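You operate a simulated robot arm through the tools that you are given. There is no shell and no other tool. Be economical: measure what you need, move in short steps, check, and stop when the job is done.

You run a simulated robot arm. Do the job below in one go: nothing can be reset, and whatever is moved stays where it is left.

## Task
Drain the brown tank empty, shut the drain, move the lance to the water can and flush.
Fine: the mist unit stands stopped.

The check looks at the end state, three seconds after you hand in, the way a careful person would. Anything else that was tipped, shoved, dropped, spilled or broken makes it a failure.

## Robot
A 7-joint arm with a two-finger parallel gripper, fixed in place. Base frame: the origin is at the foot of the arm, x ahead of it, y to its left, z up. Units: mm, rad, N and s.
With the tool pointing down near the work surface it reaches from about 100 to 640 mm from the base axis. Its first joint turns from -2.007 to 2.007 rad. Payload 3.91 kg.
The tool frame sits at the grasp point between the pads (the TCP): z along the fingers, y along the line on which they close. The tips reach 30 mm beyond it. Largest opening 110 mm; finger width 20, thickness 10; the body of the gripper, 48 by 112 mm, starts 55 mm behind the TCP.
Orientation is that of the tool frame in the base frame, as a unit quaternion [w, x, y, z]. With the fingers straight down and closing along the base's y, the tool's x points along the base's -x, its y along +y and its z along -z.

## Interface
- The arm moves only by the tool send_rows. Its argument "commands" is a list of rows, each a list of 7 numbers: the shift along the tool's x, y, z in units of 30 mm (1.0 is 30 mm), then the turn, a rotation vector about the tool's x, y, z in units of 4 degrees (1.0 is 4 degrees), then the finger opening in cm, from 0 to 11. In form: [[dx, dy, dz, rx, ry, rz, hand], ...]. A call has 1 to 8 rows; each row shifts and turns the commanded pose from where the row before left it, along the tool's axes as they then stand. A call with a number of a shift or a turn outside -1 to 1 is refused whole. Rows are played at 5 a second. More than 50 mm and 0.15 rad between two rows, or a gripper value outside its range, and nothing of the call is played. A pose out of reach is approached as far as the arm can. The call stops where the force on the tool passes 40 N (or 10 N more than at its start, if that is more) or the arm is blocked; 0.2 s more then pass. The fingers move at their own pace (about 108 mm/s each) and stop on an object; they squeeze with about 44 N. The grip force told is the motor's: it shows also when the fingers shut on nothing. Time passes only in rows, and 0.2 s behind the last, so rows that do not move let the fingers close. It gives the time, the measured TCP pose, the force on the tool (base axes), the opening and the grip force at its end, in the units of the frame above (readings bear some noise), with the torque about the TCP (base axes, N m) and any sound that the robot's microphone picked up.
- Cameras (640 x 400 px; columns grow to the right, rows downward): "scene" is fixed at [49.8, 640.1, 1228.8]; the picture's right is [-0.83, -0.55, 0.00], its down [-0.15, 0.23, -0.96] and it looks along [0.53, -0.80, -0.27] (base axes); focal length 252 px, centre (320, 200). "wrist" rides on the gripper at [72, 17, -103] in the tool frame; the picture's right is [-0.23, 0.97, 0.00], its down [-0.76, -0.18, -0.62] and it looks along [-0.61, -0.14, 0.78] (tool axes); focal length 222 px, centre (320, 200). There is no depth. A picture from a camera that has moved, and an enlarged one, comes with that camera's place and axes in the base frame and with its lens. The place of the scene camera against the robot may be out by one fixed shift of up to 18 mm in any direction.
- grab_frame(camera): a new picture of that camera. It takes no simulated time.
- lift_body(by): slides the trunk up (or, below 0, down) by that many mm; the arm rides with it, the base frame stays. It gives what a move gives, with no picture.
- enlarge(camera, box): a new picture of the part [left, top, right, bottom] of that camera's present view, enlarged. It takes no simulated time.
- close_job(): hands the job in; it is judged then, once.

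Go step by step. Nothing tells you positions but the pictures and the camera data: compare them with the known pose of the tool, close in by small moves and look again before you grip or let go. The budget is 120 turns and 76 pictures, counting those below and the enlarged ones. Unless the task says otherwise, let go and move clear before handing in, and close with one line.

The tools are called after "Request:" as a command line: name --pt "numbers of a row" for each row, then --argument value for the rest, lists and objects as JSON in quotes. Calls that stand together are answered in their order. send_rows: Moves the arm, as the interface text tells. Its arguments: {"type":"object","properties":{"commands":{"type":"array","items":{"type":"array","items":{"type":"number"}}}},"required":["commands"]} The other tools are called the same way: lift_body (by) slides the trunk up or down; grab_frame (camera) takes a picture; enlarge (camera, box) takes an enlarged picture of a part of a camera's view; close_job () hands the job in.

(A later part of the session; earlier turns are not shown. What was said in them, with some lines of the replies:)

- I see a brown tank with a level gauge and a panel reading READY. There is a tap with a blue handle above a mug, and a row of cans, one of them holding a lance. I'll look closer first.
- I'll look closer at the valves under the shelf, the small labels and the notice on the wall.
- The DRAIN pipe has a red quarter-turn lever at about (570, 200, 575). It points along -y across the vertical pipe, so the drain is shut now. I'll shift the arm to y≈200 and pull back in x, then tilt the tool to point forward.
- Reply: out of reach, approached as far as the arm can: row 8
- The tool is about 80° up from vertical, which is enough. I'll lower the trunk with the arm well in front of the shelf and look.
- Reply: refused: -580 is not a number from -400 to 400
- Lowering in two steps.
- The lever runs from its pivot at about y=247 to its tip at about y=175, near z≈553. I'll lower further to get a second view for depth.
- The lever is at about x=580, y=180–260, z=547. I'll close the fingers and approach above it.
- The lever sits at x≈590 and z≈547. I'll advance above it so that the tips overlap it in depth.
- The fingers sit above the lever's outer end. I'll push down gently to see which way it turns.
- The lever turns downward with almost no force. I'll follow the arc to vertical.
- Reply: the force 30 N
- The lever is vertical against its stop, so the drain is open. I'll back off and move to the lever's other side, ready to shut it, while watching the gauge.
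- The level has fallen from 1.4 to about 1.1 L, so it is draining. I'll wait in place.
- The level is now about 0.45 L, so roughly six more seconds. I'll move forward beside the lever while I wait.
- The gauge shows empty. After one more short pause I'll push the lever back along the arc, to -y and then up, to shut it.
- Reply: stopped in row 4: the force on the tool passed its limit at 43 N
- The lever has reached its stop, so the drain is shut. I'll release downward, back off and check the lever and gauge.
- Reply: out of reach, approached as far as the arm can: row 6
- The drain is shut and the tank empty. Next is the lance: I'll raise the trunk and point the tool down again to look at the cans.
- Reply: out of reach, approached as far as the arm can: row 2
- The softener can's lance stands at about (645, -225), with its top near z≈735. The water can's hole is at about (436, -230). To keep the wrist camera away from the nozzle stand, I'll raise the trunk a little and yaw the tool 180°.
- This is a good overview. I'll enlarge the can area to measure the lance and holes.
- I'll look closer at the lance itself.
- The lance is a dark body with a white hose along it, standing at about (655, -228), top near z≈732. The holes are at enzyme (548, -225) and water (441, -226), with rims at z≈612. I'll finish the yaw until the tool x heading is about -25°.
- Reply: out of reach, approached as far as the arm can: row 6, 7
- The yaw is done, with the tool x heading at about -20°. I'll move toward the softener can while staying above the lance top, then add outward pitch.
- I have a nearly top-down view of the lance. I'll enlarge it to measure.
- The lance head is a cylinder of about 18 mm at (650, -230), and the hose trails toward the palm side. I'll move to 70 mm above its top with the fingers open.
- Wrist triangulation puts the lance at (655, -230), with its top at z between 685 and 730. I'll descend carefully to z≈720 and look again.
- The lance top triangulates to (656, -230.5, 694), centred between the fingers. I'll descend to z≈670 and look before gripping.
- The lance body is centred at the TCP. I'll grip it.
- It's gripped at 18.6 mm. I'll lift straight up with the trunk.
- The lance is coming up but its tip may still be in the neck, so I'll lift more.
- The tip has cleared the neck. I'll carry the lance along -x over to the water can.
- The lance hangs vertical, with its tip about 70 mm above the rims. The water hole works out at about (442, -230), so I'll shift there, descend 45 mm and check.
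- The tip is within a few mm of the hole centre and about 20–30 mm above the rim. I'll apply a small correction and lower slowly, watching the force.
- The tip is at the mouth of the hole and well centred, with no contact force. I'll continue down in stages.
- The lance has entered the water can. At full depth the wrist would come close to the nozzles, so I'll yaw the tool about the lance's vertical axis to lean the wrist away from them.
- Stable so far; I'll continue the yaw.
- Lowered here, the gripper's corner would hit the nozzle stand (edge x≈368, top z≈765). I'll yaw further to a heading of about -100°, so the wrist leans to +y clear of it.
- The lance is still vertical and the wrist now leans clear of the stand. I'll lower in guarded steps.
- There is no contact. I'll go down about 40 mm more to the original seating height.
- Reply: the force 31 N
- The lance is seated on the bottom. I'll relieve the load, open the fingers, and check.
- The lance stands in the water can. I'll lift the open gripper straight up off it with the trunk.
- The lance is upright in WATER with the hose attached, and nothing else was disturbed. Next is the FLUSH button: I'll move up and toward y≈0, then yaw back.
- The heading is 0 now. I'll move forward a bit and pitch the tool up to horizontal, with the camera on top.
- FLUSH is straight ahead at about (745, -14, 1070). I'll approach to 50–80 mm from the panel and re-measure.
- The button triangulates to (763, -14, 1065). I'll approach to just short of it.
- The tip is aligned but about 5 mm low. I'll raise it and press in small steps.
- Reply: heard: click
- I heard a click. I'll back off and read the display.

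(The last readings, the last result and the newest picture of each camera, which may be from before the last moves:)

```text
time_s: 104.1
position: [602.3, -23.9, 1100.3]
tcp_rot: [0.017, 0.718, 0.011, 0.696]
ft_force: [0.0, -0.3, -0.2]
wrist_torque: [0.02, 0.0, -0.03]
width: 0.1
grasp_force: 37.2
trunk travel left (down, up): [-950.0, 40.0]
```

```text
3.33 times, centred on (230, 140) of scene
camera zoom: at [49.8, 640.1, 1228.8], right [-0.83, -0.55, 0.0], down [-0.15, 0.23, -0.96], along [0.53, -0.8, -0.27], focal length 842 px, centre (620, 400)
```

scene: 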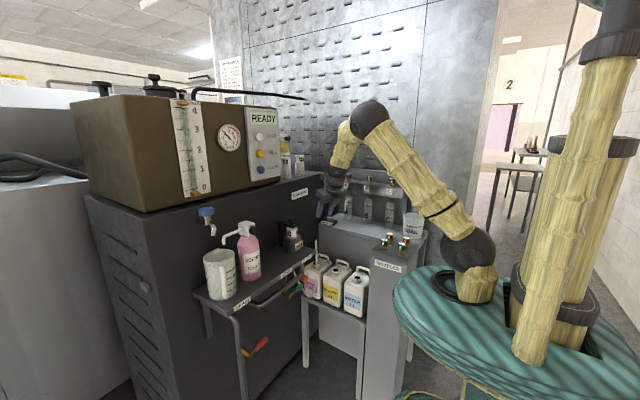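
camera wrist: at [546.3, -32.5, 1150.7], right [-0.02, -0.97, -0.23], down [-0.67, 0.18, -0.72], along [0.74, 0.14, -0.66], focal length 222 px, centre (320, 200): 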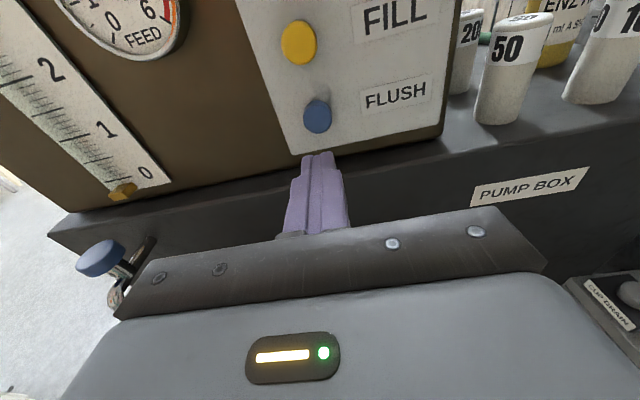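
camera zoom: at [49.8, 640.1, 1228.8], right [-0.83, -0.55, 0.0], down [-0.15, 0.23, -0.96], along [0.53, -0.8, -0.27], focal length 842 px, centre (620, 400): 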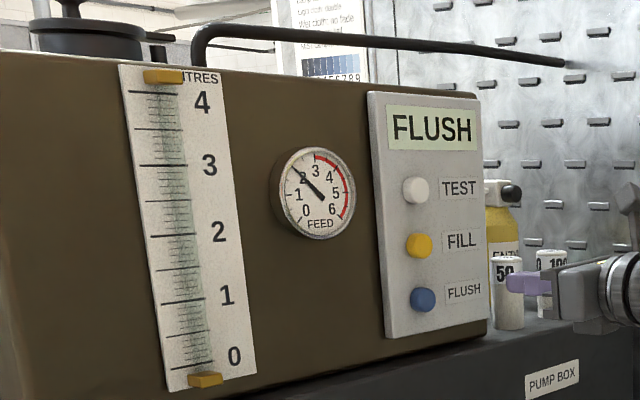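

The display shows FLUSH. I'll let it run and check it and the whole scene.

Request:
send_rows --pt "0 0 0 0 0 0 0" --pt "0 0 0 0 0 0 0" --pt "0 0 0 0 0 0 0" --pt "0 0 0 0 0 0 0" --pt "0 0 0 0 0 0 0" --pt "0 0 0 0 0 0 0" --pt "0 0 0 0 0 0 0" --pt "0 0 0 0 0 0 0"

Request:
send_rows --pt "0 0 0 0 0 0 0" --pt "0 0 0 0 0 0 0" --pt "0 0 0 0 0 0 0" --pt "0 0 0 0 0 0 0" --pt "0 0 0 0 0 0 0" --pt "0 0 0 0 0 0 0" --pt "0 0 0 0 0 0 0" --pt "0 0 0 0 0 0 0"

Request:
send_rows --pt "0 0 0 0 0 0 0" --pt "0 0 0 0 0 0 0" --pt "0 0 0 0 0 0 0" --pt "0 0 0 0 0 0 0" --pt "0 0 0 0 0 0 0" --pt "0 0 0 0 0 0 0" --pt "0 0 0 0 0 0 0" --pt "0 0 0 0 0 0 0"

Request:
enlarge --camera "scene" --box '[150, 80, 420, 370]'

```text
time_s: 105.9
position: [599.9, -27.4, 1094.9]
tcp_rot: [0.019, 0.722, 0.01, 0.692]
ft_force: [0.5, 0.0, 0.1]
wrist_torque: [-0.01, -0.01, 0.0]
width: 0.1
grasp_force: 37.6
trunk travel left (down, up): [-950.0, 40.0]
```

```text
time_s: 107.7
position: [599.0, -28.0, 1094.8]
tcp_rot: [0.019, 0.721, 0.009, 0.692]
ft_force: [0.6, -0.5, 0.4]
wrist_torque: [-0.01, 0.01, -0.03]
width: 0.0
grasp_force: 38.3
trunk travel left (down, up): [-950.0, 40.0]
```

```text
time_s: 109.5
position: [599.2, -27.9, 1094.6]
tcp_rot: [0.019, 0.721, 0.008, 0.692]
ft_force: [0.5, -0.2, 0.7]
wrist_torque: [0.02, -0.04, 0.02]
width: 0.0
grasp_force: 37.7
trunk travel left (down, up): [-950.0, 40.0]
```

```text
1.38 times, centred on (285, 225) of scene
camera zoom: at [49.8, 640.1, 1228.8], right [-0.83, -0.55, 0.0], down [-0.15, 0.23, -0.96], along [0.53, -0.8, -0.27], focal length 348 px, centre (368, 166)
```

zoom: 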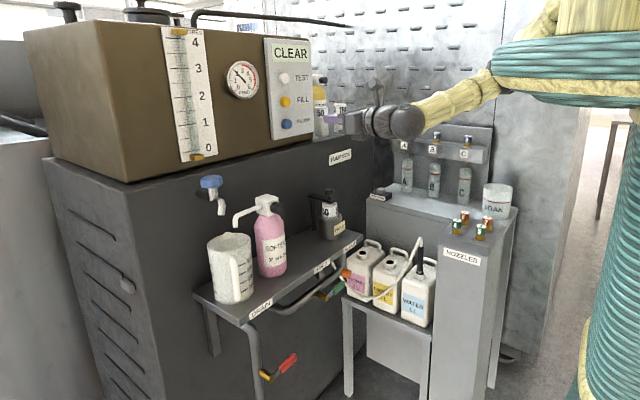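

The display now reads CLEAR. The tank is empty, the drain lever is back at shut, the lance stands in the water can, and nothing else has moved. The arm is clear, so I'm handing in.

Request:
close_job

```text
The job is handed in.
```

The brown tank is drained and its drain shut, the lance is in the water can, and the flush ran until the display read CLEAR.
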